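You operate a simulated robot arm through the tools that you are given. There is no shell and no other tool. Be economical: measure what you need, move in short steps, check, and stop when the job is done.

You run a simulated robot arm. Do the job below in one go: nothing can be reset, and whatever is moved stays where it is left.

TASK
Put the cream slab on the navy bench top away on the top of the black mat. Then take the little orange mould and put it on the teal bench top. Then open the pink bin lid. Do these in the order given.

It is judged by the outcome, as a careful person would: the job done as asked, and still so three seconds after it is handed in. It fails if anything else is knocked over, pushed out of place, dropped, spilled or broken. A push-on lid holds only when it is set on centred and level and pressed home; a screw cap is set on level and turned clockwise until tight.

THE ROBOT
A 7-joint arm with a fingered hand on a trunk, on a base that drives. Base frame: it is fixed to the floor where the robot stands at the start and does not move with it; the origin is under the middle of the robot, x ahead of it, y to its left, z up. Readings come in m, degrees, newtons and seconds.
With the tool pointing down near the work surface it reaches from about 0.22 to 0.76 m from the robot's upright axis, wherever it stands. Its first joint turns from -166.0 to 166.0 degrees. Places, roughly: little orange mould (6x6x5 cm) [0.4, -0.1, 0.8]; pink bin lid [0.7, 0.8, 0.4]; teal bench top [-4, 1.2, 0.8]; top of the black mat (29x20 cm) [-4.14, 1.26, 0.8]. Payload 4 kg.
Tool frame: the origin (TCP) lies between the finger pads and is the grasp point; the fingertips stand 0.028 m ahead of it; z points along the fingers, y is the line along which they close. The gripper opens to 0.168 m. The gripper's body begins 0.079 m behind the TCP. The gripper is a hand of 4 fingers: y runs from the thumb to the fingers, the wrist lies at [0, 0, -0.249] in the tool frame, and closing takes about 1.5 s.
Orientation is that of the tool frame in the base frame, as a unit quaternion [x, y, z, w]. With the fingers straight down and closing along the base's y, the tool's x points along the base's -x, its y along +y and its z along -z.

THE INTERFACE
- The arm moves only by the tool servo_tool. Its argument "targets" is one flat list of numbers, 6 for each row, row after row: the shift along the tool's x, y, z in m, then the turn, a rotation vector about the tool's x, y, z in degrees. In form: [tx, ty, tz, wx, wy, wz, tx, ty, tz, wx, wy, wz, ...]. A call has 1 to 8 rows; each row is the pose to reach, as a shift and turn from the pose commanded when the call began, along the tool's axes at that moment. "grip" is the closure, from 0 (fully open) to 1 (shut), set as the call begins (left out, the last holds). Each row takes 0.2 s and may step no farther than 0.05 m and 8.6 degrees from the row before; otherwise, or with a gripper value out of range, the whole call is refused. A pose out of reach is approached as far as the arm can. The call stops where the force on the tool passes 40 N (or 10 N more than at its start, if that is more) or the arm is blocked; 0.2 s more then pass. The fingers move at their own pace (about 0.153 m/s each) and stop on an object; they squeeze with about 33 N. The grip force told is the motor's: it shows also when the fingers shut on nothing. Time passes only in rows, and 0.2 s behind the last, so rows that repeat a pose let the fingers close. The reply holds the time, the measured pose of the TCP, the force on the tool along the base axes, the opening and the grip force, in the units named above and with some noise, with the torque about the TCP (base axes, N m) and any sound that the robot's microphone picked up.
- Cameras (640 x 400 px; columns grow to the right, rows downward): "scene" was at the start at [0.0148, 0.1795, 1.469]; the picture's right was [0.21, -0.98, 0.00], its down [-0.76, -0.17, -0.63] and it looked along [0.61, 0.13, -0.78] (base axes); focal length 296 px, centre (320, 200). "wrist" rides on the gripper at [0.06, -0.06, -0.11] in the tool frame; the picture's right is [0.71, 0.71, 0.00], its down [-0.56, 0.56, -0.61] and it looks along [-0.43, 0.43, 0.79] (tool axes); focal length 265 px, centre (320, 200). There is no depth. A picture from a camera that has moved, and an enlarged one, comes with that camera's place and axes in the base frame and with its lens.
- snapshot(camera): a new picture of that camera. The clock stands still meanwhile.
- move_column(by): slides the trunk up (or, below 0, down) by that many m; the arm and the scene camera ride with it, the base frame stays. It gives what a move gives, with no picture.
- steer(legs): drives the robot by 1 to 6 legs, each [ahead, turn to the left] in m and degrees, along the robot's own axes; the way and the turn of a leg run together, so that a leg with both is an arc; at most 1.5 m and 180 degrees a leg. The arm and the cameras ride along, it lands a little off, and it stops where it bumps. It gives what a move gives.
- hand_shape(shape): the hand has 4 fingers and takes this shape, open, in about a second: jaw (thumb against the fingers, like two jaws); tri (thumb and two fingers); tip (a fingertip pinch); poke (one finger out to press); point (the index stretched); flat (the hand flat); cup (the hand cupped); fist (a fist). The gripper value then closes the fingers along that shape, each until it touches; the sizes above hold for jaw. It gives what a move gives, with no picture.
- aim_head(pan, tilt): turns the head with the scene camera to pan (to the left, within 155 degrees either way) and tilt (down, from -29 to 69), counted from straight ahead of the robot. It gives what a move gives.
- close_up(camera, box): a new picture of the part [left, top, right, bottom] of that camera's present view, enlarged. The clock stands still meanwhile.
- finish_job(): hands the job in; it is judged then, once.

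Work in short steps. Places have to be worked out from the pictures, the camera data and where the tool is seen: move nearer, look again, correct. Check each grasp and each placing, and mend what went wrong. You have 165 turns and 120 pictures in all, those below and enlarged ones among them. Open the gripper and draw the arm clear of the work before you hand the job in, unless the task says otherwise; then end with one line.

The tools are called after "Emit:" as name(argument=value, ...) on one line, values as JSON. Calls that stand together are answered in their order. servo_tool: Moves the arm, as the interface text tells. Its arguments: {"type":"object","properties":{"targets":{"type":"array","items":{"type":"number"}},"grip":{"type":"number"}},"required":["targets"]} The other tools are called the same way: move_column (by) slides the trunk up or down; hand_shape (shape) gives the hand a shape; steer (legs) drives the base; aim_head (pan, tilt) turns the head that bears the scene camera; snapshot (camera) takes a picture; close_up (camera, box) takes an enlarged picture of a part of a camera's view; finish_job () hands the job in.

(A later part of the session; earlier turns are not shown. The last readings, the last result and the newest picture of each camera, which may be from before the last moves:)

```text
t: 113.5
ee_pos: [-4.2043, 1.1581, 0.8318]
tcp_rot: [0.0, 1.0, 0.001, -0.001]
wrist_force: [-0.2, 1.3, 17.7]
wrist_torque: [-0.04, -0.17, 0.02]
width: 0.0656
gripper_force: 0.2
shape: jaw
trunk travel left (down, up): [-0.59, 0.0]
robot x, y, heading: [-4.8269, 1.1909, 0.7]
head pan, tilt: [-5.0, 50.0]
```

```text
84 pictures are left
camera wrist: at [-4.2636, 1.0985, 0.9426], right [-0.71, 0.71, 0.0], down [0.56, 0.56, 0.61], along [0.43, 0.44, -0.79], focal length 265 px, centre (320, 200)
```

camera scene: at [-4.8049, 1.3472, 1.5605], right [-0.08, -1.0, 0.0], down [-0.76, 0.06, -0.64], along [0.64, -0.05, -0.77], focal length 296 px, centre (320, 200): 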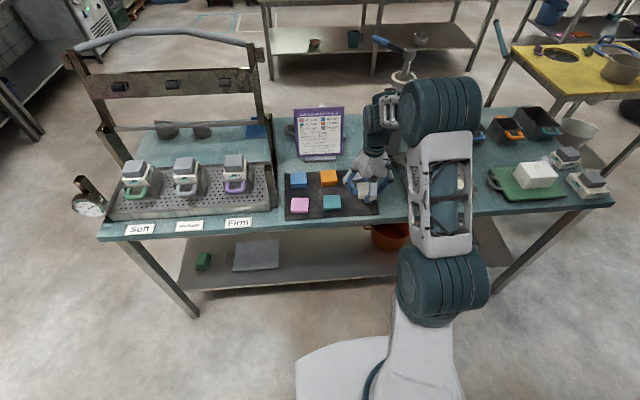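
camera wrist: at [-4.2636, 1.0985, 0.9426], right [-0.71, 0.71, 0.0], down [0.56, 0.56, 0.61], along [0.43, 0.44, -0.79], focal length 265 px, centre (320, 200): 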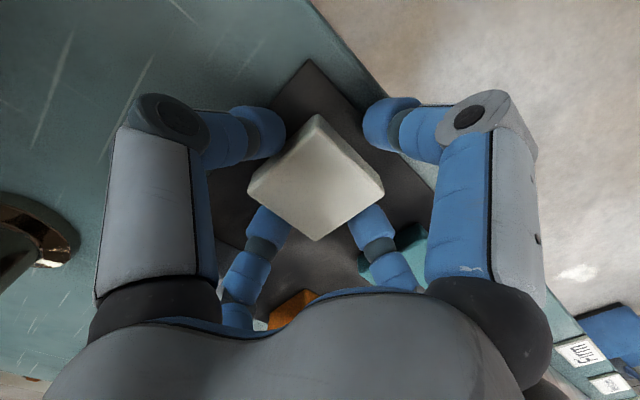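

The fingers are off the slab (6.6 cm). I lift straight up slowly, opening slightly more.

Emit:
servo_tool(targets=[0, 0, -0.003, 0, 0, 0, 0, 0, -0.006, 0, 0, 0, 0, 0, -0.012, 0, 0, 0, 0, 0, -0.03, 0, 0, 0, 0, 0, -0.06, 0, 0, 0, 0, 0, -0.1, 0, 0, 0], grip=0.55)

Emit:
snapshot(camera="wrist")

```text
t: 114.8
ee_pos: [-4.2037, 1.1559, 0.9299]
tcp_rot: [0.0, 1.0, 0.001, -0.003]
wrist_force: [0.2, -0.5, -0.3]
wrist_torque: [-0.01, 0.01, 0.01]
width: 0.0752
gripper_force: 0.1
shape: jaw
trunk travel left (down, up): [-0.59, 0.0]
robot x, y, heading: [-4.8229, 1.1891, 0.7]
head pan, tilt: [-5.0, 50.0]
```

```text
83 pictures are left
camera wrist: at [-4.2632, 1.0966, 1.0412], right [-0.71, 0.71, 0.01], down [0.56, 0.56, 0.61], along [0.43, 0.44, -0.79], focal length 265 px, centre (320, 200)
```

wrist: 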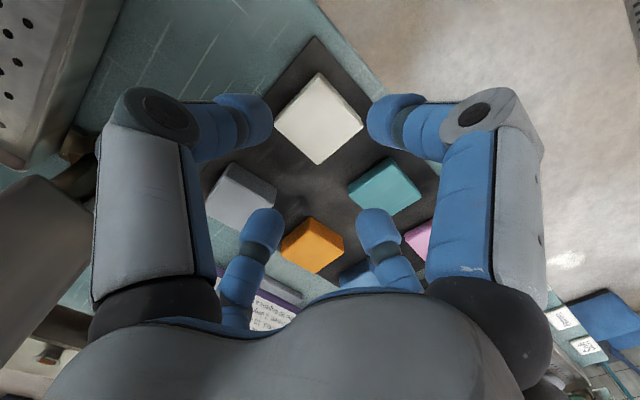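

The slab sits squarely in its cell, neighbours undisturbed. I raise the arm and tuck it back.

Emit:
servo_tool(targets=[0, 0, -0.05, 0, 0, 0, 0, 0, -0.1, 0, 0, 0, 0, 0, -0.15, 0, 0, 0, 0, 0, -0.2, 0, 0, 0, 0, 0, -0.25, 0, 0, 0, 0.04, 0.0, -0.27, 0, 0, 0, 0.09, 0, -0.27, 0, 0, 0, 0.13, 0, -0.27, 0, 0, 0])

Emit:
servo_tool(targets=[0.035, 0.025, 0, 0, 0, 0, 0.07, 0.05, 0, 0, 0, 0], grip=0.4)

Emit:
snapshot(camera="scene")

```text
t: 116.7
ee_pos: [-4.3306, 1.1577, 1.201]
tcp_rot: [0.002, 1.0, 0.0, -0.003]
wrist_force: [-0.3, -0.1, 0.4]
wrist_torque: [0.03, -0.01, 0.0]
width: 0.0754
gripper_force: 0.1
shape: jaw
trunk travel left (down, up): [-0.59, 0.0]
robot x, y, heading: [-4.8214, 1.1885, 0.7]
head pan, tilt: [-5.0, 50.0]
```

```text
t: 117.2
ee_pos: [-4.4016, 1.2087, 1.2041]
tcp_rot: [0.001, 1.0, 0.0, -0.004]
wrist_force: [0.4, -0.1, -0.1]
wrist_torque: [0.01, -0.01, 0.01]
width: 0.1
gripper_force: 0.2
shape: jaw
trunk travel left (down, up): [-0.59, 0.0]
robot x, y, heading: [-4.8178, 1.1892, 0.7]
head pan, tilt: [-5.0, 50.0]
```

```text
82 pictures are left
camera scene: at [-4.8062, 1.3477, 1.5604], right [-0.08, -1.0, 0.0], down [-0.76, 0.06, -0.64], along [0.64, -0.05, -0.77], focal length 296 px, centre (320, 200)
```

scene: 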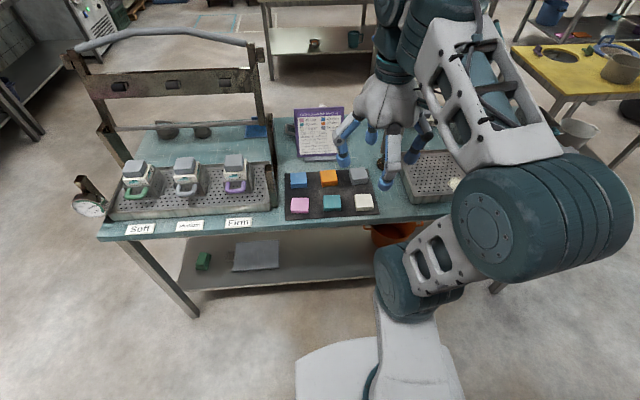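

All six slabs are in place. I leave the way I came: turn right, reverse up the aisle, then turn to face +x and drive out.

Emit:
steer(legs=[[0, -88], [-1.4, 0], [0, 85], [1.0, 0], [1.0, 0]])

Emit:
move_column(by=-0.09)

Emit:
aim_head(pan=0, tilt=30)

Emit:
snapshot(camera="scene")

```text
t: 141.3
ee_pos: [-2.4458, 2.5581, 1.2032]
tcp_rot: [0.015, 1.0, 0.001, -0.002]
wrist_force: [-0.4, -1.2, 0.0]
wrist_torque: [0.06, 0.01, 0.02]
width: 0.1001
gripper_force: 0.1
shape: jaw
trunk travel left (down, up): [-0.59, 0.0]
robot x, y, heading: [-2.8671, 2.5515, -1.1]
head pan, tilt: [-5.0, 50.0]
```

```text
t: 142.6
ee_pos: [-2.4455, 2.558, 1.1133]
tcp_rot: [0.016, 1.0, 0.002, -0.002]
wrist_force: [1.1, -0.5, 0.2]
wrist_torque: [0.03, 0.0, -0.03]
width: 0.1
gripper_force: 0.1
shape: jaw
trunk travel left (down, up): [-0.5, 0.09]
robot x, y, heading: [-2.8645, 2.5506, -1.0]
head pan, tilt: [-5.0, 50.0]
```

```text
t: 143.4
ee_pos: [-2.4456, 2.5582, 1.1142]
tcp_rot: [0.016, 1.0, 0.001, -0.003]
wrist_force: [0.6, 0.0, -0.2]
wrist_torque: [-0.01, 0.02, -0.04]
width: 0.1002
gripper_force: 0.0
shape: jaw
trunk travel left (down, up): [-0.5, 0.09]
robot x, y, heading: [-2.8667, 2.5504, -0.9]
head pan, tilt: [0.0, 30.0]
```

```text
81 pictures are left
camera scene: at [-2.8329, 2.7152, 1.4999], right [-0.02, -1.0, 0.0], down [-0.5, 0.01, -0.87], along [0.87, -0.02, -0.5], focal length 296 px, centre (320, 200)
```

scene: 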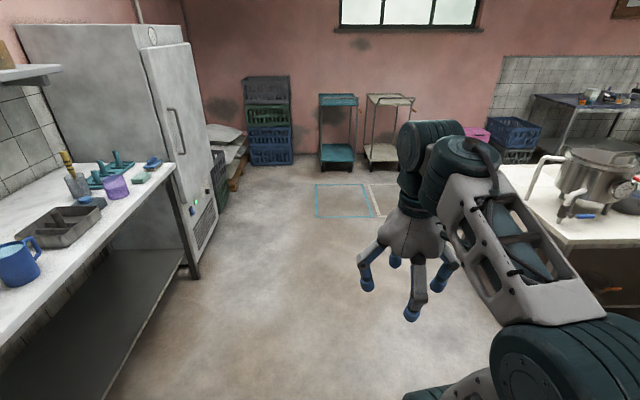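

The way is clear. I drive back to the navy bench, ending near (-0.2, 0) facing +x.

Emit:
steer(legs=[[0, -8], [1.28, 0], [1.27, 0], [0, -77], [1.08, 0], [1.07, 0]])

Emit:
steer(legs=[[0, 85]])

Emit:
aim_head(pan=-15, tilt=50)

Emit:
snapshot(camera="scene")

```text
t: 169.8
ee_pos: [-0.2844, -0.4077, 1.1134]
tcp_rot: [0.693, 0.721, 0.003, -0.001]
wrist_force: [-0.3, 0.7, 0.8]
wrist_torque: [0.01, -0.01, 0.01]
width: 0.1002
gripper_force: 0.0
shape: jaw
trunk travel left (down, up): [-0.5, 0.09]
robot x, y, heading: [-0.3168, 0.0117, -86.9]
head pan, tilt: [0.0, 30.0]
```

```text
t: 173.9
ee_pos: [0.1006, 0.0197, 1.1134]
tcp_rot: [0.011, 1.0, 0.0, -0.002]
wrist_force: [1.6, 0.3, 0.0]
wrist_torque: [0.01, 0.08, -0.01]
width: 0.0998
gripper_force: 0.1
shape: jaw
trunk travel left (down, up): [-0.5, 0.09]
robot x, y, heading: [-0.3213, 0.0099, -0.4]
head pan, tilt: [0.0, 30.0]
```

```text
t: 174.8
ee_pos: [0.1009, 0.0187, 1.1135]
tcp_rot: [0.011, 1.0, 0.001, -0.004]
wrist_force: [-0.7, 0.2, -0.4]
wrist_torque: [0.0, 0.0, 0.03]
width: 0.1001
gripper_force: 0.1
shape: jaw
trunk travel left (down, up): [-0.5, 0.09]
robot x, y, heading: [-0.3166, 0.0083, -0.5]
head pan, tilt: [-15.0, 50.0]
```

```text
80 pictures are left
camera scene: at [-0.3029, 0.1541, 1.4705], right [-0.27, -0.96, 0.0], down [-0.74, 0.2, -0.64], along [0.62, -0.17, -0.77], focal length 296 px, centre (320, 200)
```

scene: 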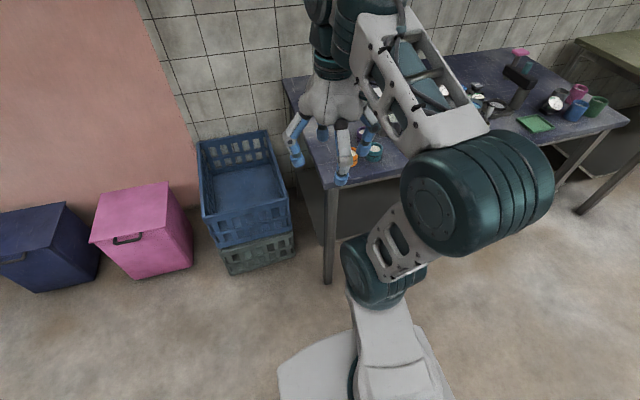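

Back at the bench. From the earlier views: orange mould about (0.364, -0.128), teal one (0.364, -0.211), purple (0.448, -0.208). With fingers at 45° they fit between; I drive 0.15 m ahead and take up that turn over the mould, high up.

Emit:
steer(legs=[[0.15, 0]])

Emit:
servo_tool(targets=[-0.01, -0.02, 0, 0, 0, 7.5, -0.03, -0.05, 0, 0, 0, 15, -0.05, -0.075, 0, 0, 0, 22.5, -0.07, -0.1, 0, 0, 0, 30, -0.09, -0.13, 0, 0, 0, 37.5, -0.114, -0.15, 0, 0, 0, 45, -0.114, -0.15, 0, 0, 0, 45])

Emit:
snapshot(camera="wrist")

Emit:
snapshot(camera="scene")

```text
t: 176.1
ee_pos: [0.2531, 0.018, 1.1125]
tcp_rot: [0.012, 1.0, 0.002, -0.004]
wrist_force: [0.1, 0.2, 0.4]
wrist_torque: [0.0, -0.01, -0.03]
width: 0.1005
gripper_force: 0.0
shape: jaw
trunk travel left (down, up): [-0.5, 0.09]
robot x, y, heading: [-0.165, 0.0082, -0.7]
head pan, tilt: [-15.0, 50.0]
```

```text
t: 177.7
ee_pos: [0.3628, -0.1346, 1.1116]
tcp_rot: [0.394, 0.919, 0.0, -0.003]
wrist_force: [1.0, -0.3, 0.0]
wrist_torque: [-0.02, -0.01, 0.01]
width: 0.1003
gripper_force: 0.0
shape: jaw
trunk travel left (down, up): [-0.5, 0.09]
robot x, y, heading: [-0.1696, 0.0108, -0.5]
head pan, tilt: [-15.0, 50.0]
```

```text
79 pictures are left
camera wrist: at [0.2789, -0.1318, 1.2225], right [0.02, 1.0, 0.0], down [0.79, -0.02, 0.61], along [0.61, -0.01, -0.79], focal length 265 px, centre (320, 200)
```

wrist: 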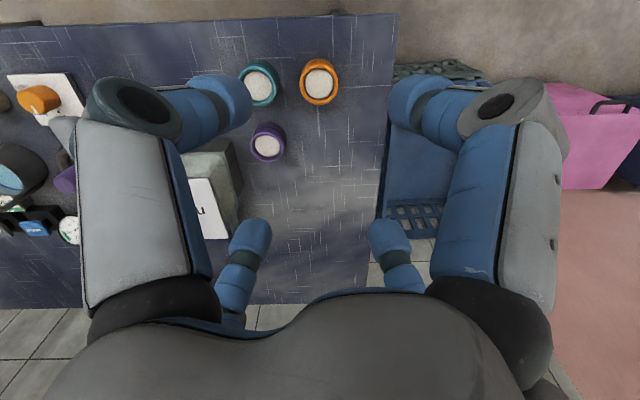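

```text
78 pictures are left
camera scene: at [-0.1521, 0.1526, 1.4704], right [-0.27, -0.96, 0.0], down [-0.74, 0.2, -0.64], along [0.62, -0.17, -0.77], focal length 296 px, centre (320, 200)
```

scene: 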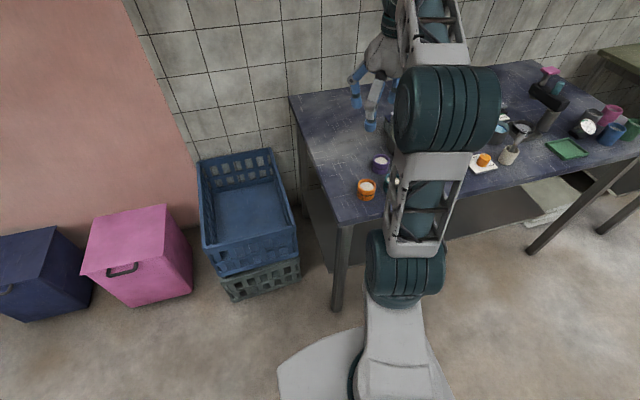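

Orange mould refined: (0.365, -0.130). I close to 9 cm opening, centre and descend to z≈0.93, then look.

Emit:
servo_tool(targets=[0.0015, 0.0042, 0.045, 0, 0, 0, 0.0015, 0.0042, 0.09, 0, 0, 0, 0.0015, 0.0042, 0.135, 0, 0, 0, 0.0015, 0.0042, 0.18, 0, 0, 0], grip=0.47)

Emit:
snapshot(camera="wrist")

Emit:
snapshot(camera="scene")

```text
t: 178.7
ee_pos: [0.3653, -0.129, 0.9317]
tcp_rot: [0.393, 0.92, 0.001, -0.002]
wrist_force: [-0.1, 0.3, 0.3]
wrist_torque: [0.03, 0.0, 0.01]
width: 0.0897
gripper_force: 0.0
shape: jaw
trunk travel left (down, up): [-0.5, 0.09]
robot x, y, heading: [-0.1653, 0.0089, -0.4]
head pan, tilt: [-15.0, 50.0]
```

```text
77 pictures are left
camera wrist: at [0.2805, -0.1268, 1.0425], right [0.02, 1.0, 0.0], down [0.79, -0.02, 0.61], along [0.61, -0.01, -0.79], focal length 265 px, centre (320, 200)
```

wrist: 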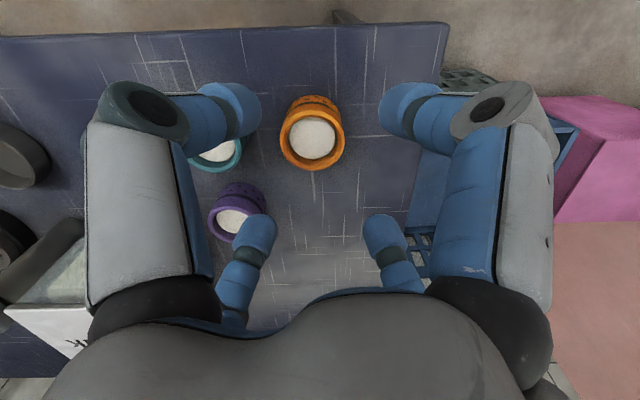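

```text
76 pictures are left
camera scene: at [-0.152, 0.1526, 1.4705], right [-0.27, -0.96, 0.0], down [-0.74, 0.2, -0.64], along [0.62, -0.17, -0.77], focal length 296 px, centre (320, 200)
```

scene: 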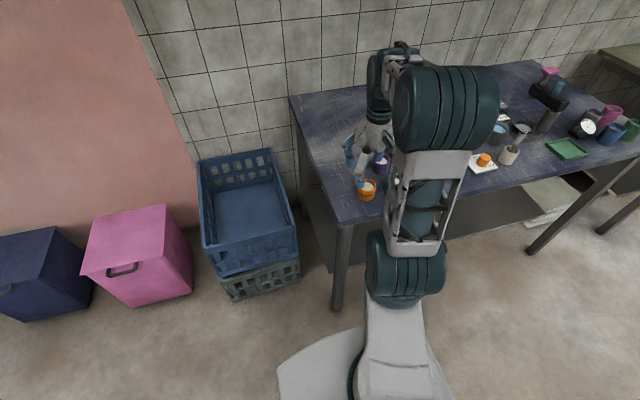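

Mould centre (0.3655, -0.133), rim 0.856; fingers have ~2 cm clearance to neighbours. I shift 4 mm and descend to z≈0.845.

Emit:
servo_tool(targets=[-0.0029, -0.0028, 0.0, 0, 0, 0, -0.0029, -0.0028, 0.03, 0, 0, 0, -0.0029, -0.0028, 0.06, 0, 0, 0, -0.0029, -0.0028, 0.085, 0, 0, 0])

Emit:
snapshot(camera="wrist")

```text
t: 179.7
ee_pos: [0.3625, -0.1342, 0.8475]
tcp_rot: [0.393, 0.919, 0.001, -0.002]
wrist_force: [0.4, -0.5, -0.2]
wrist_torque: [0.0, 0.03, 0.01]
width: 0.0896
gripper_force: 0.2
shape: jaw
trunk travel left (down, up): [-0.5, 0.09]
robot x, y, heading: [-0.1659, 0.0101, -0.3]
head pan, tilt: [-15.0, 50.0]
```

```text
75 pictures are left
camera wrist: at [0.2788, -0.1319, 0.9585], right [0.02, 1.0, 0.0], down [0.79, -0.02, 0.61], along [0.61, -0.01, -0.79], focal length 265 px, centre (320, 200)
```

wrist: 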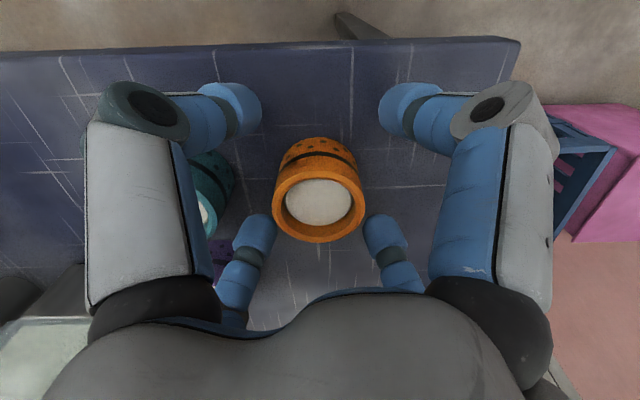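

The mould is centred between the four fingers. I close on it.

Emit:
servo_tool(targets=[0, 0, 0, 0, 0, 0, 0, 0, 0, 0, 0, 0, 0, 0, 0, 0, 0, 0, 0, 0, 0, 0, 0, 0, 0, 0, 0, 0, 0, 0], grip=1)

Emit:
servo_tool(targets=[0, 0, -0.01, 0, 0, 0, 0, 0, -0.025, 0, 0, 0])

Emit:
snapshot(camera="wrist")

```text
t: 180.9
ee_pos: [0.364, -0.1338, 0.8462]
tcp_rot: [0.393, 0.92, -0.001, -0.003]
wrist_force: [0.1, -0.6, 0.1]
wrist_torque: [-0.01, -0.03, -0.01]
width: 0.0362
gripper_force: 32.9
shape: jaw
trunk travel left (down, up): [-0.5, 0.09]
robot x, y, heading: [-0.1673, 0.0113, -0.7]
head pan, tilt: [-15.0, 50.0]
```

```text
t: 181.5
ee_pos: [0.363, -0.133, 0.8728]
tcp_rot: [0.393, 0.919, 0.0, -0.003]
wrist_force: [0.4, 0.4, -0.7]
wrist_torque: [0.0, 0.0, 0.0]
width: 0.0366
gripper_force: 32.8
shape: jaw
trunk travel left (down, up): [-0.5, 0.09]
robot x, y, heading: [-0.1661, 0.0085, -0.4]
head pan, tilt: [-15.0, 50.0]
```

```text
74 pictures are left
camera wrist: at [0.2785, -0.1312, 0.9836], right [0.02, 1.0, 0.0], down [0.79, -0.02, 0.61], along [0.61, -0.01, -0.79], focal length 265 px, centre (320, 200)
```

wrist: 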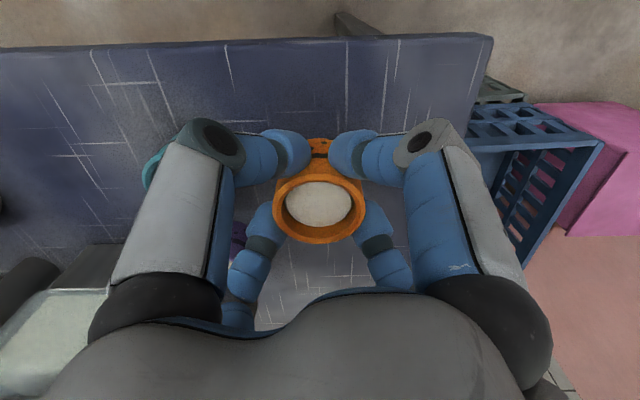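

The mould rises with the hand. I lift it gently further and check that the neighbours stayed.

Emit:
servo_tool(targets=[0, 0, -0.03, 0, 0, 0, 0, 0, -0.065, 0, 0, 0, 0, 0, -0.1, 0, 0, 0, 0, 0, -0.14, 0, 0, 0, 0, 0, -0.18, 0, 0, 0, 0, 0, -0.21, 0, 0, 0, 0, 0, -0.23, 0, 0, 0])

Emit:
snapshot(camera="wrist")

Emit:
snapshot(camera="scene")

```text
t: 183.1
ee_pos: [0.3632, -0.1362, 1.1021]
tcp_rot: [0.393, 0.92, 0.0, -0.005]
wrist_force: [0.2, 0.4, -0.7]
wrist_torque: [0.04, -0.01, -0.05]
width: 0.0361
gripper_force: 33.7
shape: jaw
trunk travel left (down, up): [-0.5, 0.09]
robot x, y, heading: [-0.1673, 0.0101, -0.4]
head pan, tilt: [-15.0, 50.0]
```

```text
73 pictures are left
camera wrist: at [0.2793, -0.133, 1.2129], right [0.02, 1.0, 0.0], down [0.79, -0.02, 0.61], along [0.61, -0.01, -0.79], focal length 265 px, centre (320, 200)
```

wrist: 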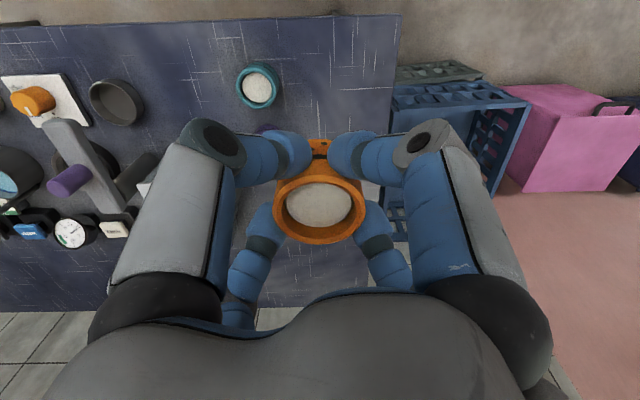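

```text
72 pictures are left
camera scene: at [-0.1521, 0.1528, 1.4704], right [-0.27, -0.96, 0.0], down [-0.74, 0.2, -0.64], along [0.62, -0.17, -0.77], focal length 296 px, centre (320, 200)
```

scene: 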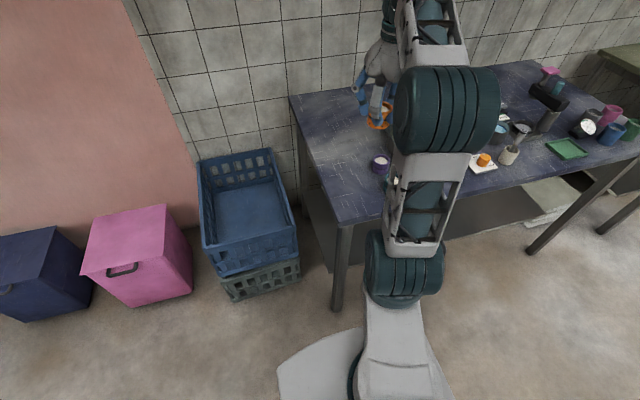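

Held upright; teal and purple moulds are where they were. I tuck the arm and drive toward the teal bench front.

Emit:
servo_tool(targets=[0.03, 0.0035, 0, 0, 0, 0, 0.06, 0.007, 0, 0, 0, 0, 0.09, 0.0105, 0, 0, 0, 0, 0.12, 0.014, 0, 0, 0, 0, 0.15, 0.0175, 0, 0, 0, 0, 0.18, 0.021, 0, 0, 0, 0])

Emit:
steer(legs=[[-0.15, 0], [0, 93], [1.1, 0], [1.05, 0], [0, 86]])

```text
t: 184.5
ee_pos: [0.2558, 0.01, 1.1019]
tcp_rot: [0.393, 0.919, -0.001, -0.003]
wrist_force: [-0.6, -0.3, -0.4]
wrist_torque: [0.01, 0.02, 0.01]
width: 0.036
gripper_force: 32.8
shape: jaw
trunk travel left (down, up): [-0.5, 0.09]
robot x, y, heading: [-0.1657, 0.0112, -0.4]
head pan, tilt: [-15.0, 50.0]
```

```text
t: 203.6
ee_pos: [-0.7549, 2.1974, 1.1021]
tcp_rot: [0.901, -0.434, 0.003, -0.001]
wrist_force: [-0.3, 0.9, -0.9]
wrist_torque: [-0.01, 0.0, 0.01]
width: 0.0358
gripper_force: 33.3
shape: jaw
trunk travel left (down, up): [-0.5, 0.09]
robot x, y, heading: [-0.3275, 2.1571, 174.4]
head pan, tilt: [-15.0, 50.0]
```

Continue: straighten, drive along the cream table's end, then diagonally to about (-3.05, 1.1) facing the bench.

Emit:
steer(legs=[[0, 6], [1.4, 0], [0, 37], [0.83, 0], [0.83, 0], [0, -37]])

Emit:
aim_head(pan=0, tilt=50)

Emit:
snapshot(camera="scene")

```text
t: 222.9
ee_pos: [-3.5077, 1.1145, 1.1008]
tcp_rot: [0.924, -0.383, 0.003, 0.0]
wrist_force: [0.2, 0.1, -0.6]
wrist_torque: [-0.01, -0.01, -0.01]
width: 0.0361
gripper_force: 33.5
shape: jaw
trunk travel left (down, up): [-0.5, 0.09]
robot x, y, heading: [-3.0837, 1.1268, -178.8]
head pan, tilt: [-15.0, 50.0]
```

```text
t: 223.7
ee_pos: [-3.5076, 1.1154, 1.1018]
tcp_rot: [0.924, -0.383, 0.003, -0.001]
wrist_force: [0.8, -0.2, 0.0]
wrist_torque: [0.02, 0.01, 0.02]
width: 0.0361
gripper_force: 32.8
shape: jaw
trunk travel left (down, up): [-0.5, 0.09]
robot x, y, heading: [-3.0828, 1.1263, -179.4]
head pan, tilt: [0.0, 50.0]
```

```text
71 pictures are left
camera scene: at [-3.0974, 0.9614, 1.4704], right [-0.01, 1.0, 0.0], down [0.77, 0.01, -0.64], along [-0.64, -0.01, -0.77], focal length 296 px, centre (320, 200)
```

scene: 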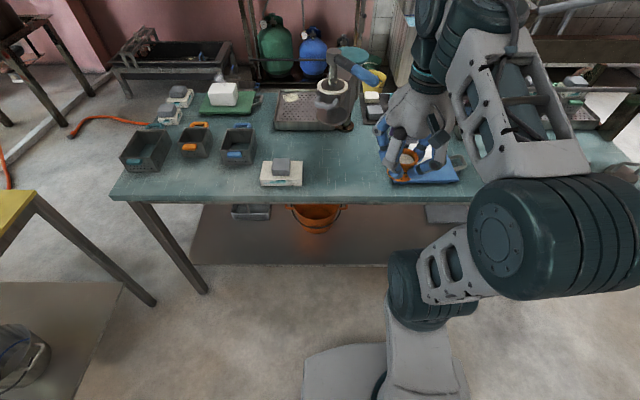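

Free spot between the white scale and the blue board: about (-3.77, 1.03). I drive 0.15 m nearer and bring the mould above it.

Emit:
steer(legs=[[0.15, 0]])

Emit:
servo_tool(targets=[-0.006, 0.034, 0, 0, 0, 0, -0.012, 0.068, 0, 0, 0, 0, -0.018, 0.102, 0, 0, 0, 0, -0.0226, 0.136, 0, 0, 0, 0])

Emit:
snapshot(camera="scene")

Emit:
snapshot(camera="wrist")

```text
t: 225.0
ee_pos: [-3.6576, 1.1132, 1.1015]
tcp_rot: [0.924, -0.383, 0.003, 0.0]
wrist_force: [0.5, -0.8, -0.6]
wrist_torque: [0.0, -0.04, -0.01]
width: 0.0357
gripper_force: 33.0
shape: jaw
trunk travel left (down, up): [-0.5, 0.09]
robot x, y, heading: [-3.2324, 1.1236, -179.1]
head pan, tilt: [0.0, 50.0]
```

```text
t: 226.0
ee_pos: [-3.751, 1.0422, 1.1002]
tcp_rot: [0.923, -0.384, 0.016, -0.009]
wrist_force: [21.9, -0.7, -5.9]
wrist_torque: [-0.19, 0.9, -0.21]
width: 0.0374
gripper_force: 33.2
shape: jaw
trunk travel left (down, up): [-0.5, 0.09]
robot x, y, heading: [-3.2332, 1.1232, -179.3]
head pan, tilt: [0.0, 50.0]
stopped in row 4: the force on the tool passed its limit at 62 N (the readings are from after the stop); the commanded pose is now the measured one
```

```text
70 pictures are left
camera scene: at [-3.2444, 0.9595, 1.4704], right [-0.01, 1.0, 0.0], down [0.76, 0.01, -0.64], along [-0.64, -0.01, -0.76], focal length 296 px, centre (320, 200)
```

scene: 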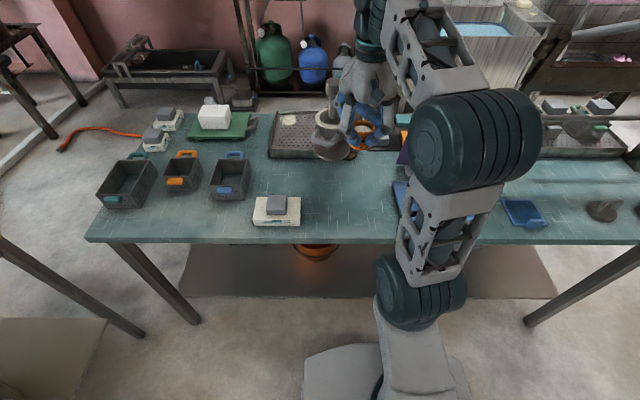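

```text
69 pictures are left
camera wrist: at [-3.67, 1.0419, 1.2132], right [0.0, -1.0, -0.01], down [-0.81, 0.0, 0.59], along [-0.59, 0.01, -0.81], focal length 265 px, centre (320, 200)
```

wrist: 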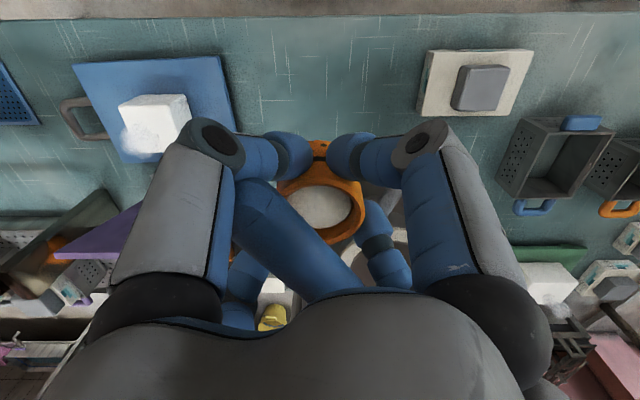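

The hand met the press's blue lever, which reaches farther out and higher than I judged. I back out along exactly the same path, then look at the press.

Emit:
servo_tool(targets=[0.004, -0.025, 0, 0, 0, 0, 0.009, -0.055, 0, 0, 0, 0, 0.014, -0.085, 0, 0, 0, 0, 0.0193, -0.116, 0, 0, 0, 0])

Emit:
snapshot(camera="scene")

Emit:
snapshot(camera="wrist")

```text
t: 227.0
ee_pos: [-3.6617, 1.1093, 1.1031]
tcp_rot: [0.922, -0.386, 0.013, -0.006]
wrist_force: [-0.8, -0.5, -0.9]
wrist_torque: [-0.01, -0.06, 0.0]
width: 0.0368
gripper_force: 32.6
shape: jaw
trunk travel left (down, up): [-0.5, 0.09]
robot x, y, heading: [-3.2325, 1.119, -179.2]
head pan, tilt: [0.0, 50.0]
```

```text
68 pictures are left
camera scene: at [-3.2479, 0.9599, 1.4705], right [-0.01, 1.0, 0.0], down [0.77, 0.01, -0.64], along [-0.64, -0.01, -0.77], focal length 296 px, centre (320, 200)
```

scene: 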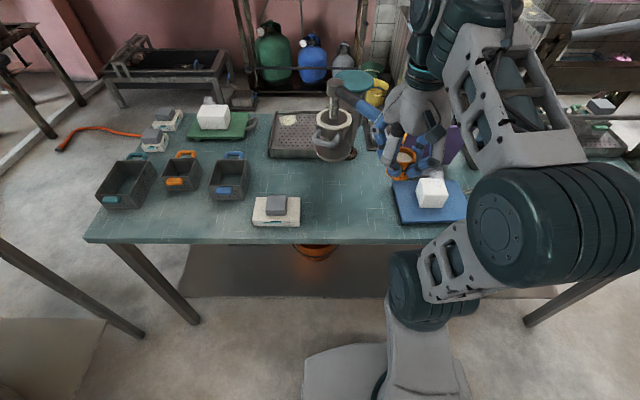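

```text
67 pictures are left
camera wrist: at [-3.5787, 1.1101, 1.2161], right [-0.01, -1.0, 0.0], down [-0.81, 0.0, 0.59], along [-0.59, 0.01, -0.81], focal length 265 px, centre (320, 200)
```

wrist: 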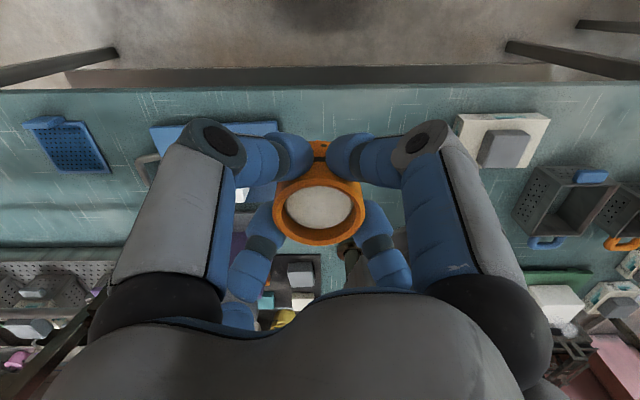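

The mould is still held. I zoom in on the press to see whether its lever or stand moved.

Emit:
close_up(camera="scene", box=[250, 50, 430, 170])

```text
3.33 times, centred on (340, 110) of scene
camera zoom: at [-3.2479, 0.9599, 1.4705], right [-0.01, 1.0, 0.0], down [0.77, 0.01, -0.64], along [-0.64, -0.01, -0.77], focal length 988 px, centre (253, 500)
```

zoom: 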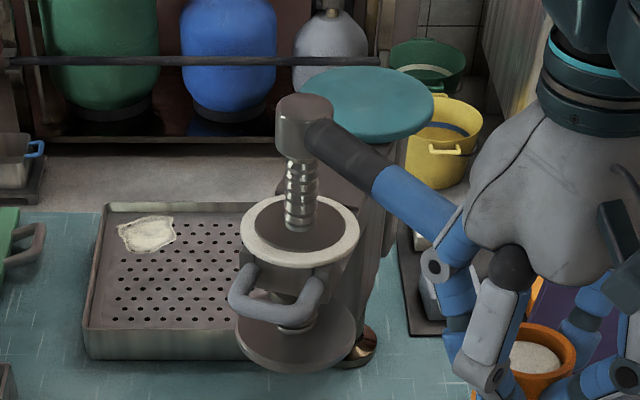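

Lever and press are where they were (tip about (-3.77, 1.08), z 1.11), so no harm. That spot is too tight; I look at the right part of the bench for a clearer one.

Emit:
steer(legs=[[-0.25, 0]])

Emit:
aim_head(pan=-50, tilt=38)

Emit:
snapshot(camera="scene")

```text
t: 228.8
ee_pos: [-3.4081, 1.1135, 1.1029]
tcp_rot: [0.922, -0.387, 0.013, -0.007]
wrist_force: [0.3, 0.5, -0.2]
wrist_torque: [-0.02, -0.01, -0.01]
width: 0.0367
gripper_force: 32.7
shape: jaw
trunk travel left (down, up): [-0.5, 0.09]
robot x, y, heading: [-2.9804, 1.1265, -179.6]
head pan, tilt: [0.0, 50.0]
```

```text
t: 230.0
ee_pos: [-3.4093, 1.1131, 1.1034]
tcp_rot: [0.922, -0.386, 0.013, -0.008]
wrist_force: [-0.7, -0.3, -0.7]
wrist_torque: [-0.02, -0.01, 0.0]
width: 0.0369
gripper_force: 32.5
shape: jaw
trunk travel left (down, up): [-0.5, 0.09]
robot x, y, heading: [-2.9828, 1.1254, -179.7]
head pan, tilt: [-50.0, 38.0]
```

```text
65 pictures are left
camera scene: at [-2.9751, 1.0286, 1.4876], right [0.76, 0.65, 0.0], down [0.4, -0.47, -0.79], along [-0.51, 0.6, -0.62], focal length 296 px, centre (320, 200)
```

scene: 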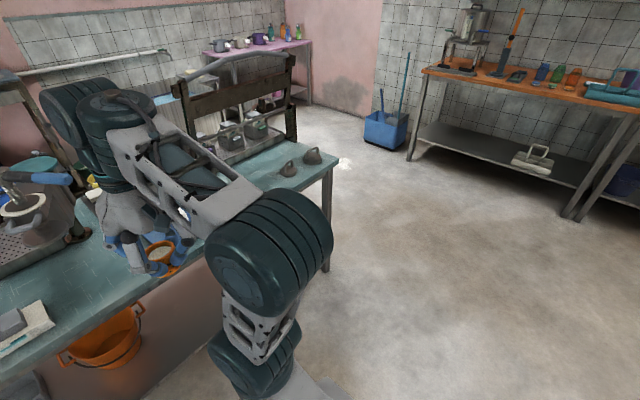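

I shift to y≈1.7 to view the bench's right end squarely.

Emit:
steer(legs=[[0, -90], [0.55, 0], [0, 90]])

Emit:
aim_head(pan=0, tilt=48)

Emit:
snapshot(camera="scene")

```text
t: 240.9
ee_pos: [-3.4086, 1.673, 1.102]
tcp_rot: [0.921, -0.389, 0.014, -0.008]
wrist_force: [0.5, -0.7, -0.6]
wrist_torque: [-0.03, 0.01, -0.06]
width: 0.0364
gripper_force: 33.2
shape: jaw
trunk travel left (down, up): [-0.5, 0.09]
robot x, y, heading: [-2.9806, 1.6841, -180.0]
head pan, tilt: [-50.0, 38.0]
```

```text
t: 242.1
ee_pos: [-3.4073, 1.6737, 1.1041]
tcp_rot: [0.921, -0.389, 0.014, -0.007]
wrist_force: [-0.8, -0.3, -1.7]
wrist_torque: [0.01, -0.01, -0.01]
width: 0.0365
gripper_force: 33.2
shape: jaw
trunk travel left (down, up): [-0.5, 0.09]
robot x, y, heading: [-2.9806, 1.6819, -179.8]
head pan, tilt: [0.0, 48.0]
```

```text
64 pictures are left
camera scene: at [-2.9982, 1.5201, 1.4732], right [0.0, 1.0, 0.0], down [0.74, 0.0, -0.67], along [-0.67, 0.0, -0.74], focal length 296 px, centre (320, 200)
```

scene: 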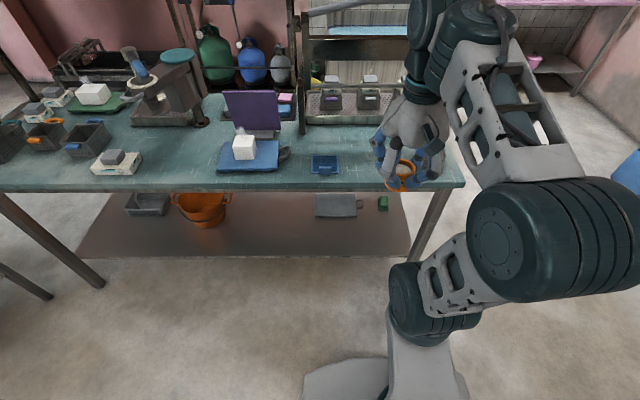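

Free spot: behind trivet and mugs, in front of the rack frame, around (-3.82, 1.65). I level the hand, drive 0.23 m nearer and look from the wrist.

Emit:
servo_tool(targets=[0, 0, 0, -1.36, -1.17, 0, 0, 0, 0, -1.36, -1.17, 0])

Emit:
steer(legs=[[0.23, 0]])

Emit:
snapshot(camera="wrist")

Emit:
snapshot(camera="scene")

```text
t: 242.7
ee_pos: [-3.4077, 1.6744, 1.1029]
tcp_rot: [0.921, -0.389, -0.001, 0.0]
wrist_force: [0.2, 0.4, 0.0]
wrist_torque: [0.0, 0.01, 0.01]
width: 0.0362
gripper_force: 33.3
shape: jaw
trunk travel left (down, up): [-0.5, 0.09]
robot x, y, heading: [-2.9773, 1.6825, -179.8]
head pan, tilt: [0.0, 48.0]
```

```text
t: 244.4
ee_pos: [-3.6388, 1.6711, 1.1033]
tcp_rot: [0.922, -0.388, -0.001, 0.0]
wrist_force: [0.0, -0.1, -0.5]
wrist_torque: [-0.05, -0.03, -0.01]
width: 0.0363
gripper_force: 33.2
shape: jaw
trunk travel left (down, up): [-0.5, 0.09]
robot x, y, heading: [-3.2118, 1.6834, -179.4]
head pan, tilt: [0.0, 48.0]
```

```text
63 pictures are left
camera wrist: at [-3.5542, 1.6705, 1.2133], right [-0.01, -1.0, 0.0], down [-0.79, 0.01, 0.61], along [-0.61, 0.01, -0.79], focal length 265 px, centre (320, 200)
```

wrist: 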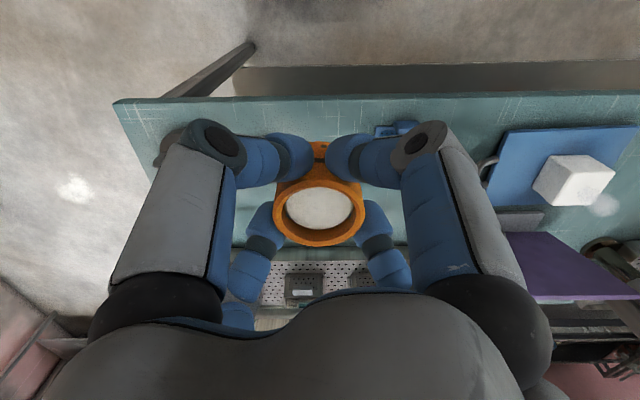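

```text
62 pictures are left
camera scene: at [-3.2291, 1.5189, 1.4731], right [-0.01, 1.0, 0.0], down [0.74, 0.0, -0.67], along [-0.67, 0.0, -0.74], focal length 296 px, centre (320, 200)
```

scene: 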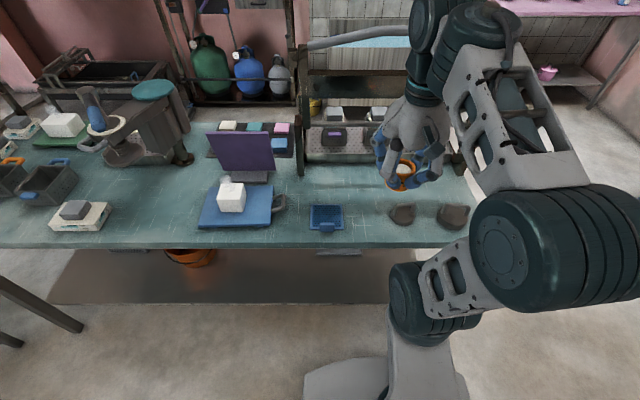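

Frame posts at x≈-3.95; spot (-3.825, 1.66) leaves room on all sides. I move the mould above it at this height.

Emit:
servo_tool(targets=[-0.025, 0.029, 0, 0, 0, 0, -0.05, 0.058, 0, 0, 0, 0, -0.075, 0.086, 0, 0, 0, 0, -0.1, 0.115, 0, 0, 0, 0, -0.122, 0.141, 0, 0, 0, 0])

Emit:
snapshot(camera="wrist")

Emit:
snapshot(camera="scene")

```text
t: 245.6
ee_pos: [-3.8263, 1.6579, 1.1034]
tcp_rot: [0.922, -0.387, 0.001, -0.001]
wrist_force: [-0.3, 0.4, -1.4]
wrist_torque: [-0.02, 0.0, 0.03]
width: 0.0363
gripper_force: 32.7
shape: jaw
trunk travel left (down, up): [-0.5, 0.09]
robot x, y, heading: [-3.2116, 1.6843, -179.5]
head pan, tilt: [0.0, 48.0]
```

```text
61 pictures are left
camera wrist: at [-3.741, 1.6572, 1.2139], right [-0.01, -1.0, 0.0], down [-0.79, 0.01, 0.61], along [-0.61, 0.01, -0.79], focal length 265 px, centre (320, 200)
```

wrist: 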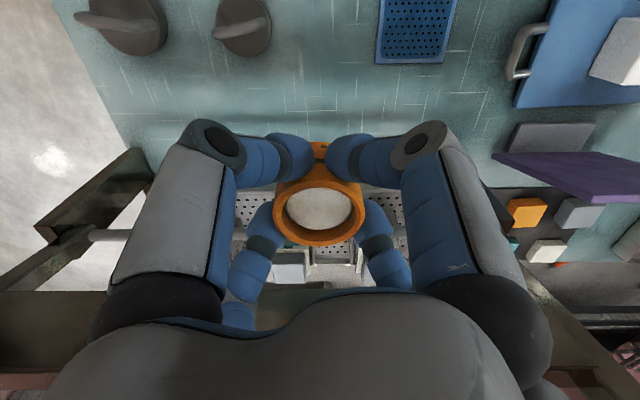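

```text
60 pictures are left
camera scene: at [-3.2293, 1.5187, 1.4731], right [-0.01, 1.0, 0.0], down [0.74, 0.0, -0.67], along [-0.67, 0.0, -0.74], focal length 296 px, centre (320, 200)
```

scene: 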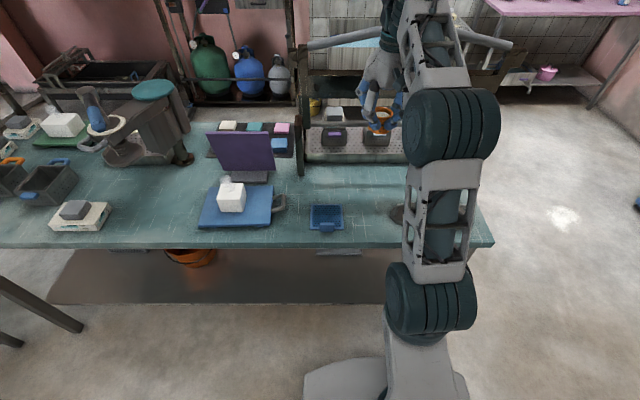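

Clear of the frame plank (x≈-3.96) by about 5 cm. I descend to z≈0.89.

Emit:
servo_tool(targets=[0, 0, 0.04, 0, 0, 0, 0, 0, 0.08, 0, 0, 0, 0, 0, 0.12, 0, 0, 0, 0, 0, 0.16, 0, 0, 0, 0, 0, 0.19, 0, 0, 0, 0, 0, 0.21, 0, 0, 0])

Emit:
snapshot(camera="wrist")

```text
t: 247.0
ee_pos: [-3.8273, 1.6626, 0.8932]
tcp_rot: [0.922, -0.388, -0.001, 0.0]
wrist_force: [0.3, -0.2, -0.2]
wrist_torque: [0.02, -0.01, 0.03]
width: 0.0363
gripper_force: 33.0
shape: jaw
trunk travel left (down, up): [-0.5, 0.09]
robot x, y, heading: [-3.2135, 1.6791, -179.6]
head pan, tilt: [0.0, 48.0]
```

```text
59 pictures are left
camera wrist: at [-3.7416, 1.6616, 1.0036], right [-0.01, -1.0, 0.0], down [-0.79, 0.01, 0.62], along [-0.62, 0.01, -0.79], focal length 265 px, centre (320, 200)
```

wrist: 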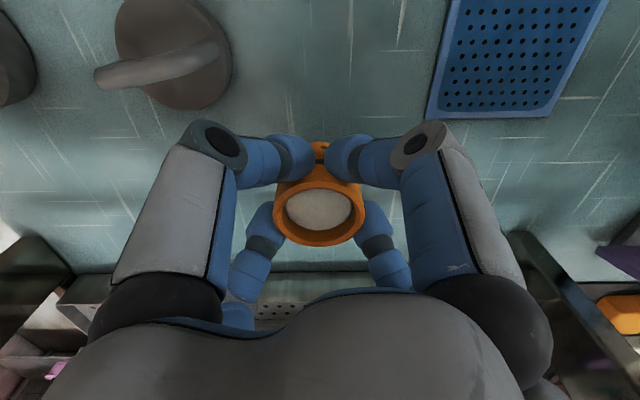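

Clear all round. I lower to 0.857, then in small steps until it touches.

Emit:
servo_tool(targets=[0, 0, 0.018, 0, 0, 0, 0, 0, 0.034, 0, 0, 0, 0, 0, 0.038, 0, 0, 0])

Emit:
servo_tool(targets=[0, 0, 0.002, 0, 0, 0, 0, 0, 0.004, 0, 0, 0])

```text
t: 247.8
ee_pos: [-3.8263, 1.6601, 0.8546]
tcp_rot: [0.922, -0.387, -0.001, 0.0]
wrist_force: [0.4, -0.1, -0.4]
wrist_torque: [-0.03, -0.01, 0.01]
width: 0.0366
gripper_force: 33.1
shape: jaw
trunk travel left (down, up): [-0.5, 0.09]
robot x, y, heading: [-3.2079, 1.6816, -179.6]
head pan, tilt: [0.0, 48.0]
```

```text
t: 248.4
ee_pos: [-3.8265, 1.6603, 0.8502]
tcp_rot: [0.922, -0.387, -0.001, -0.001]
wrist_force: [0.1, 0.0, -1.0]
wrist_torque: [-0.02, 0.0, -0.03]
width: 0.0363
gripper_force: 33.4
shape: jaw
trunk travel left (down, up): [-0.5, 0.09]
robot x, y, heading: [-3.2142, 1.6815, -179.7]
head pan, tilt: [0.0, 48.0]
```

Emit:
servo_tool(targets=[0, 0, 0.0015, 0, 0, 0, 0, 0, 0.003, 0, 0, 0])

```text
t: 249.0
ee_pos: [-3.8258, 1.6598, 0.8484]
tcp_rot: [0.922, -0.388, -0.001, 0.0]
wrist_force: [0.6, -0.2, -1.2]
wrist_torque: [-0.03, 0.0, -0.02]
width: 0.0363
gripper_force: 32.9
shape: jaw
trunk travel left (down, up): [-0.5, 0.09]
robot x, y, heading: [-3.2141, 1.6865, -179.4]
head pan, tilt: [0.0, 48.0]
```

Still free at 0.848; I continue in 1.5 mm steps.

Emit:
servo_tool(targets=[0, 0, 0.0015, 0, 0, 0, 0, 0, 0.003, 0, 0, 0])

```text
t: 249.6
ee_pos: [-3.8258, 1.6592, 0.8466]
tcp_rot: [0.922, -0.388, -0.003, 0.0]
wrist_force: [2.1, -0.8, 11.2]
wrist_torque: [-0.02, 0.37, 0.01]
width: 0.0362
gripper_force: 33.7
shape: jaw
trunk travel left (down, up): [-0.5, 0.09]
robot x, y, heading: [-3.2119, 1.6848, -179.5]
head pan, tilt: [0.0, 48.0]
```

Contact. I open the fingers to about 8.5 cm.

Emit:
servo_tool(targets=[0, 0, 0, 0, 0, 0, 0, 0, 0, 0, 0, 0, 0, 0, 0, 0, 0, 0, 0, 0, 0, 0, 0, 0], grip=0.49)

Emit:
snapshot(camera="wrist")

```text
t: 250.6
ee_pos: [-3.8263, 1.6594, 0.8447]
tcp_rot: [0.922, -0.388, -0.002, 0.0]
wrist_force: [0.5, 0.3, 0.0]
wrist_torque: [-0.01, 0.03, -0.01]
width: 0.085
gripper_force: 0.0
shape: jaw
trunk travel left (down, up): [-0.5, 0.09]
robot x, y, heading: [-3.209, 1.6784, -179.6]
head pan, tilt: [0.0, 48.0]
```

```text
58 pictures are left
camera wrist: at [-3.7401, 1.6599, 0.9555], right [-0.01, -1.0, 0.0], down [-0.79, 0.01, 0.61], along [-0.61, 0.01, -0.79], focal length 265 px, centre (320, 200)
```

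wrist: 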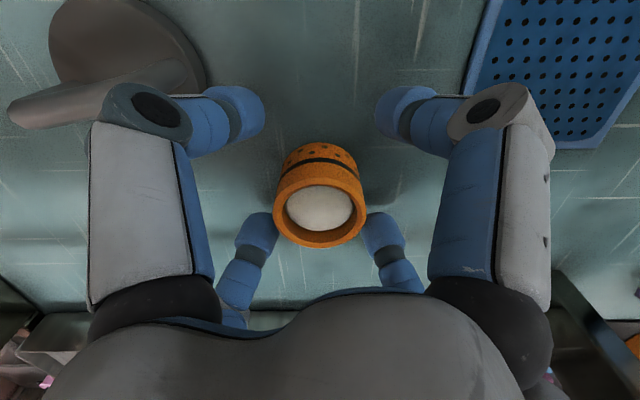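

The mould stands freely, fingers clear. I rise straight up.

Emit:
servo_tool(targets=[0, 0, -0.02, 0, 0, 0, 0, 0, -0.06, 0, 0, 0, 0, 0, -0.1, 0, 0, 0, 0, 0, -0.15, 0, 0, 0, 0, 0, -0.2, 0, 0, 0, 0, 0, -0.25, 0, 0, 0])

Emit:
servo_tool(targets=[0.03, -0.034, 0, 0, 0, 0, 0.06, -0.068, 0, 0, 0, 0, 0.09, -0.102, 0, 0, 0, 0, 0.12, -0.136, 0, 0, 0, 0])

Emit:
snapshot(camera="scene")

```text
t: 252.0
ee_pos: [-3.8241, 1.6584, 1.095]
tcp_rot: [0.922, -0.387, 0.0, 0.0]
wrist_force: [0.5, -0.9, -0.8]
wrist_torque: [-0.03, 0.0, -0.03]
width: 0.0854
gripper_force: 0.1
shape: jaw
trunk travel left (down, up): [-0.5, 0.09]
robot x, y, heading: [-3.2118, 1.6788, -179.6]
head pan, tilt: [0.0, 48.0]
```

```text
t: 253.0
ee_pos: [-3.6433, 1.6705, 1.0967]
tcp_rot: [0.922, -0.388, -0.001, 0.0]
wrist_force: [0.1, 0.0, -0.6]
wrist_torque: [-0.02, 0.0, -0.02]
width: 0.0854
gripper_force: 0.1
shape: jaw
trunk travel left (down, up): [-0.5, 0.09]
robot x, y, heading: [-3.2128, 1.6783, -179.4]
head pan, tilt: [0.0, 48.0]
```

```text
57 pictures are left
camera scene: at [-3.2281, 1.519, 1.4732], right [-0.01, 1.0, 0.0], down [0.74, 0.0, -0.67], along [-0.67, 0.0, -0.74], focal length 296 px, centre (320, 200)
```

scene: 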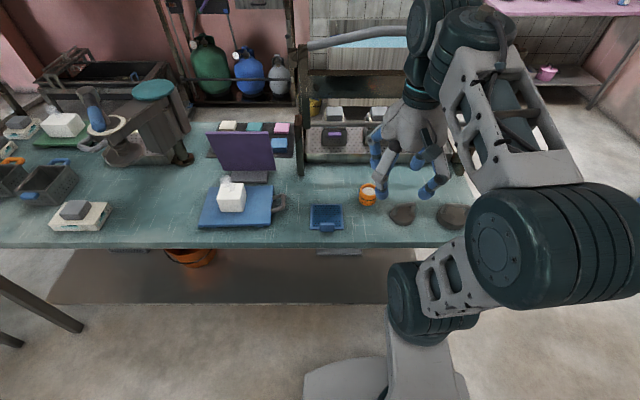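

The mould stands upright on the teal bench. Now I go to the pink bin: reverse, turn and drive around the cream table's end.

Emit:
steer(legs=[[-0.45, 0], [0, -151], [0.98, 0], [0, -28], [1.4, 0], [0, -77]])

Emit:
aim_head(pan=20, tilt=35)

Emit:
snapshot(camera="scene")

```text
t: 277.9
ee_pos: [-0.391, 1.8715, 1.0974]
tcp_rot: [0.859, 0.511, -0.001, 0.001]
wrist_force: [0.2, 0.5, 0.0]
wrist_torque: [0.01, 0.04, 0.01]
width: 0.085
gripper_force: 0.1
shape: jaw
trunk travel left (down, up): [-0.5, 0.09]
robot x, y, heading: [-0.5255, 2.2818, -72.6]
head pan, tilt: [0.0, 48.0]
```

```text
t: 278.7
ee_pos: [-0.3911, 1.8709, 1.0963]
tcp_rot: [0.859, 0.511, -0.001, 0.0]
wrist_force: [-0.4, 0.4, 0.0]
wrist_torque: [0.0, 0.0, 0.03]
width: 0.085
gripper_force: 0.1
shape: jaw
trunk travel left (down, up): [-0.5, 0.09]
robot x, y, heading: [-0.534, 2.2841, -72.7]
head pan, tilt: [20.0, 35.0]
```

```text
56 pictures are left
camera scene: at [-0.338, 2.3177, 1.4921], right [-0.79, -0.61, 0.0], down [-0.35, 0.46, -0.82], along [0.5, -0.65, -0.57], focal length 296 px, centre (320, 200)
```

scene: 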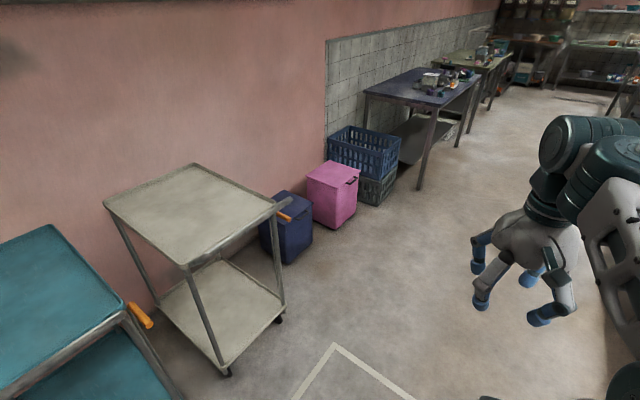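

The way to the bin is clear. I drive to about (-0.15, 0.82) and face it.

Emit:
steer(legs=[[0, -3], [1.5, 0], [0, 75]])

Emit:
aim_head(pan=5, tilt=48)

Emit:
snapshot(camera="scene")

```text
t: 289.8
ee_pos: [0.2658, 0.8278, 1.0971]
tcp_rot: [0.402, 0.916, 0.0, 0.001]
wrist_force: [-0.2, 0.3, 0.6]
wrist_torque: [-0.03, 0.0, -0.01]
width: 0.0854
gripper_force: 0.0
shape: jaw
trunk travel left (down, up): [-0.5, 0.09]
robot x, y, heading: [-0.1699, 0.829, -1.3]
head pan, tilt: [20.0, 35.0]
```

```text
t: 290.5
ee_pos: [0.2648, 0.8284, 1.0977]
tcp_rot: [0.402, 0.916, 0.0, 0.001]
wrist_force: [0.5, -0.6, 0.8]
wrist_torque: [0.0, -0.05, 0.0]
width: 0.0851
gripper_force: 0.1
shape: jaw
trunk travel left (down, up): [-0.5, 0.09]
robot x, y, heading: [-0.1655, 0.8312, -1.5]
head pan, tilt: [5.0, 48.0]
```

```text
55 pictures are left
camera scene: at [-0.1442, 0.9996, 1.4732], right [0.06, -1.0, 0.0], down [-0.74, -0.05, -0.67], along [0.67, 0.04, -0.74], focal length 296 px, centre (320, 200)
```

scene: 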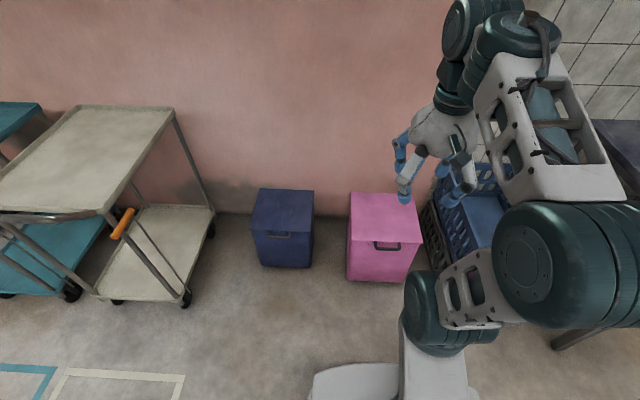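

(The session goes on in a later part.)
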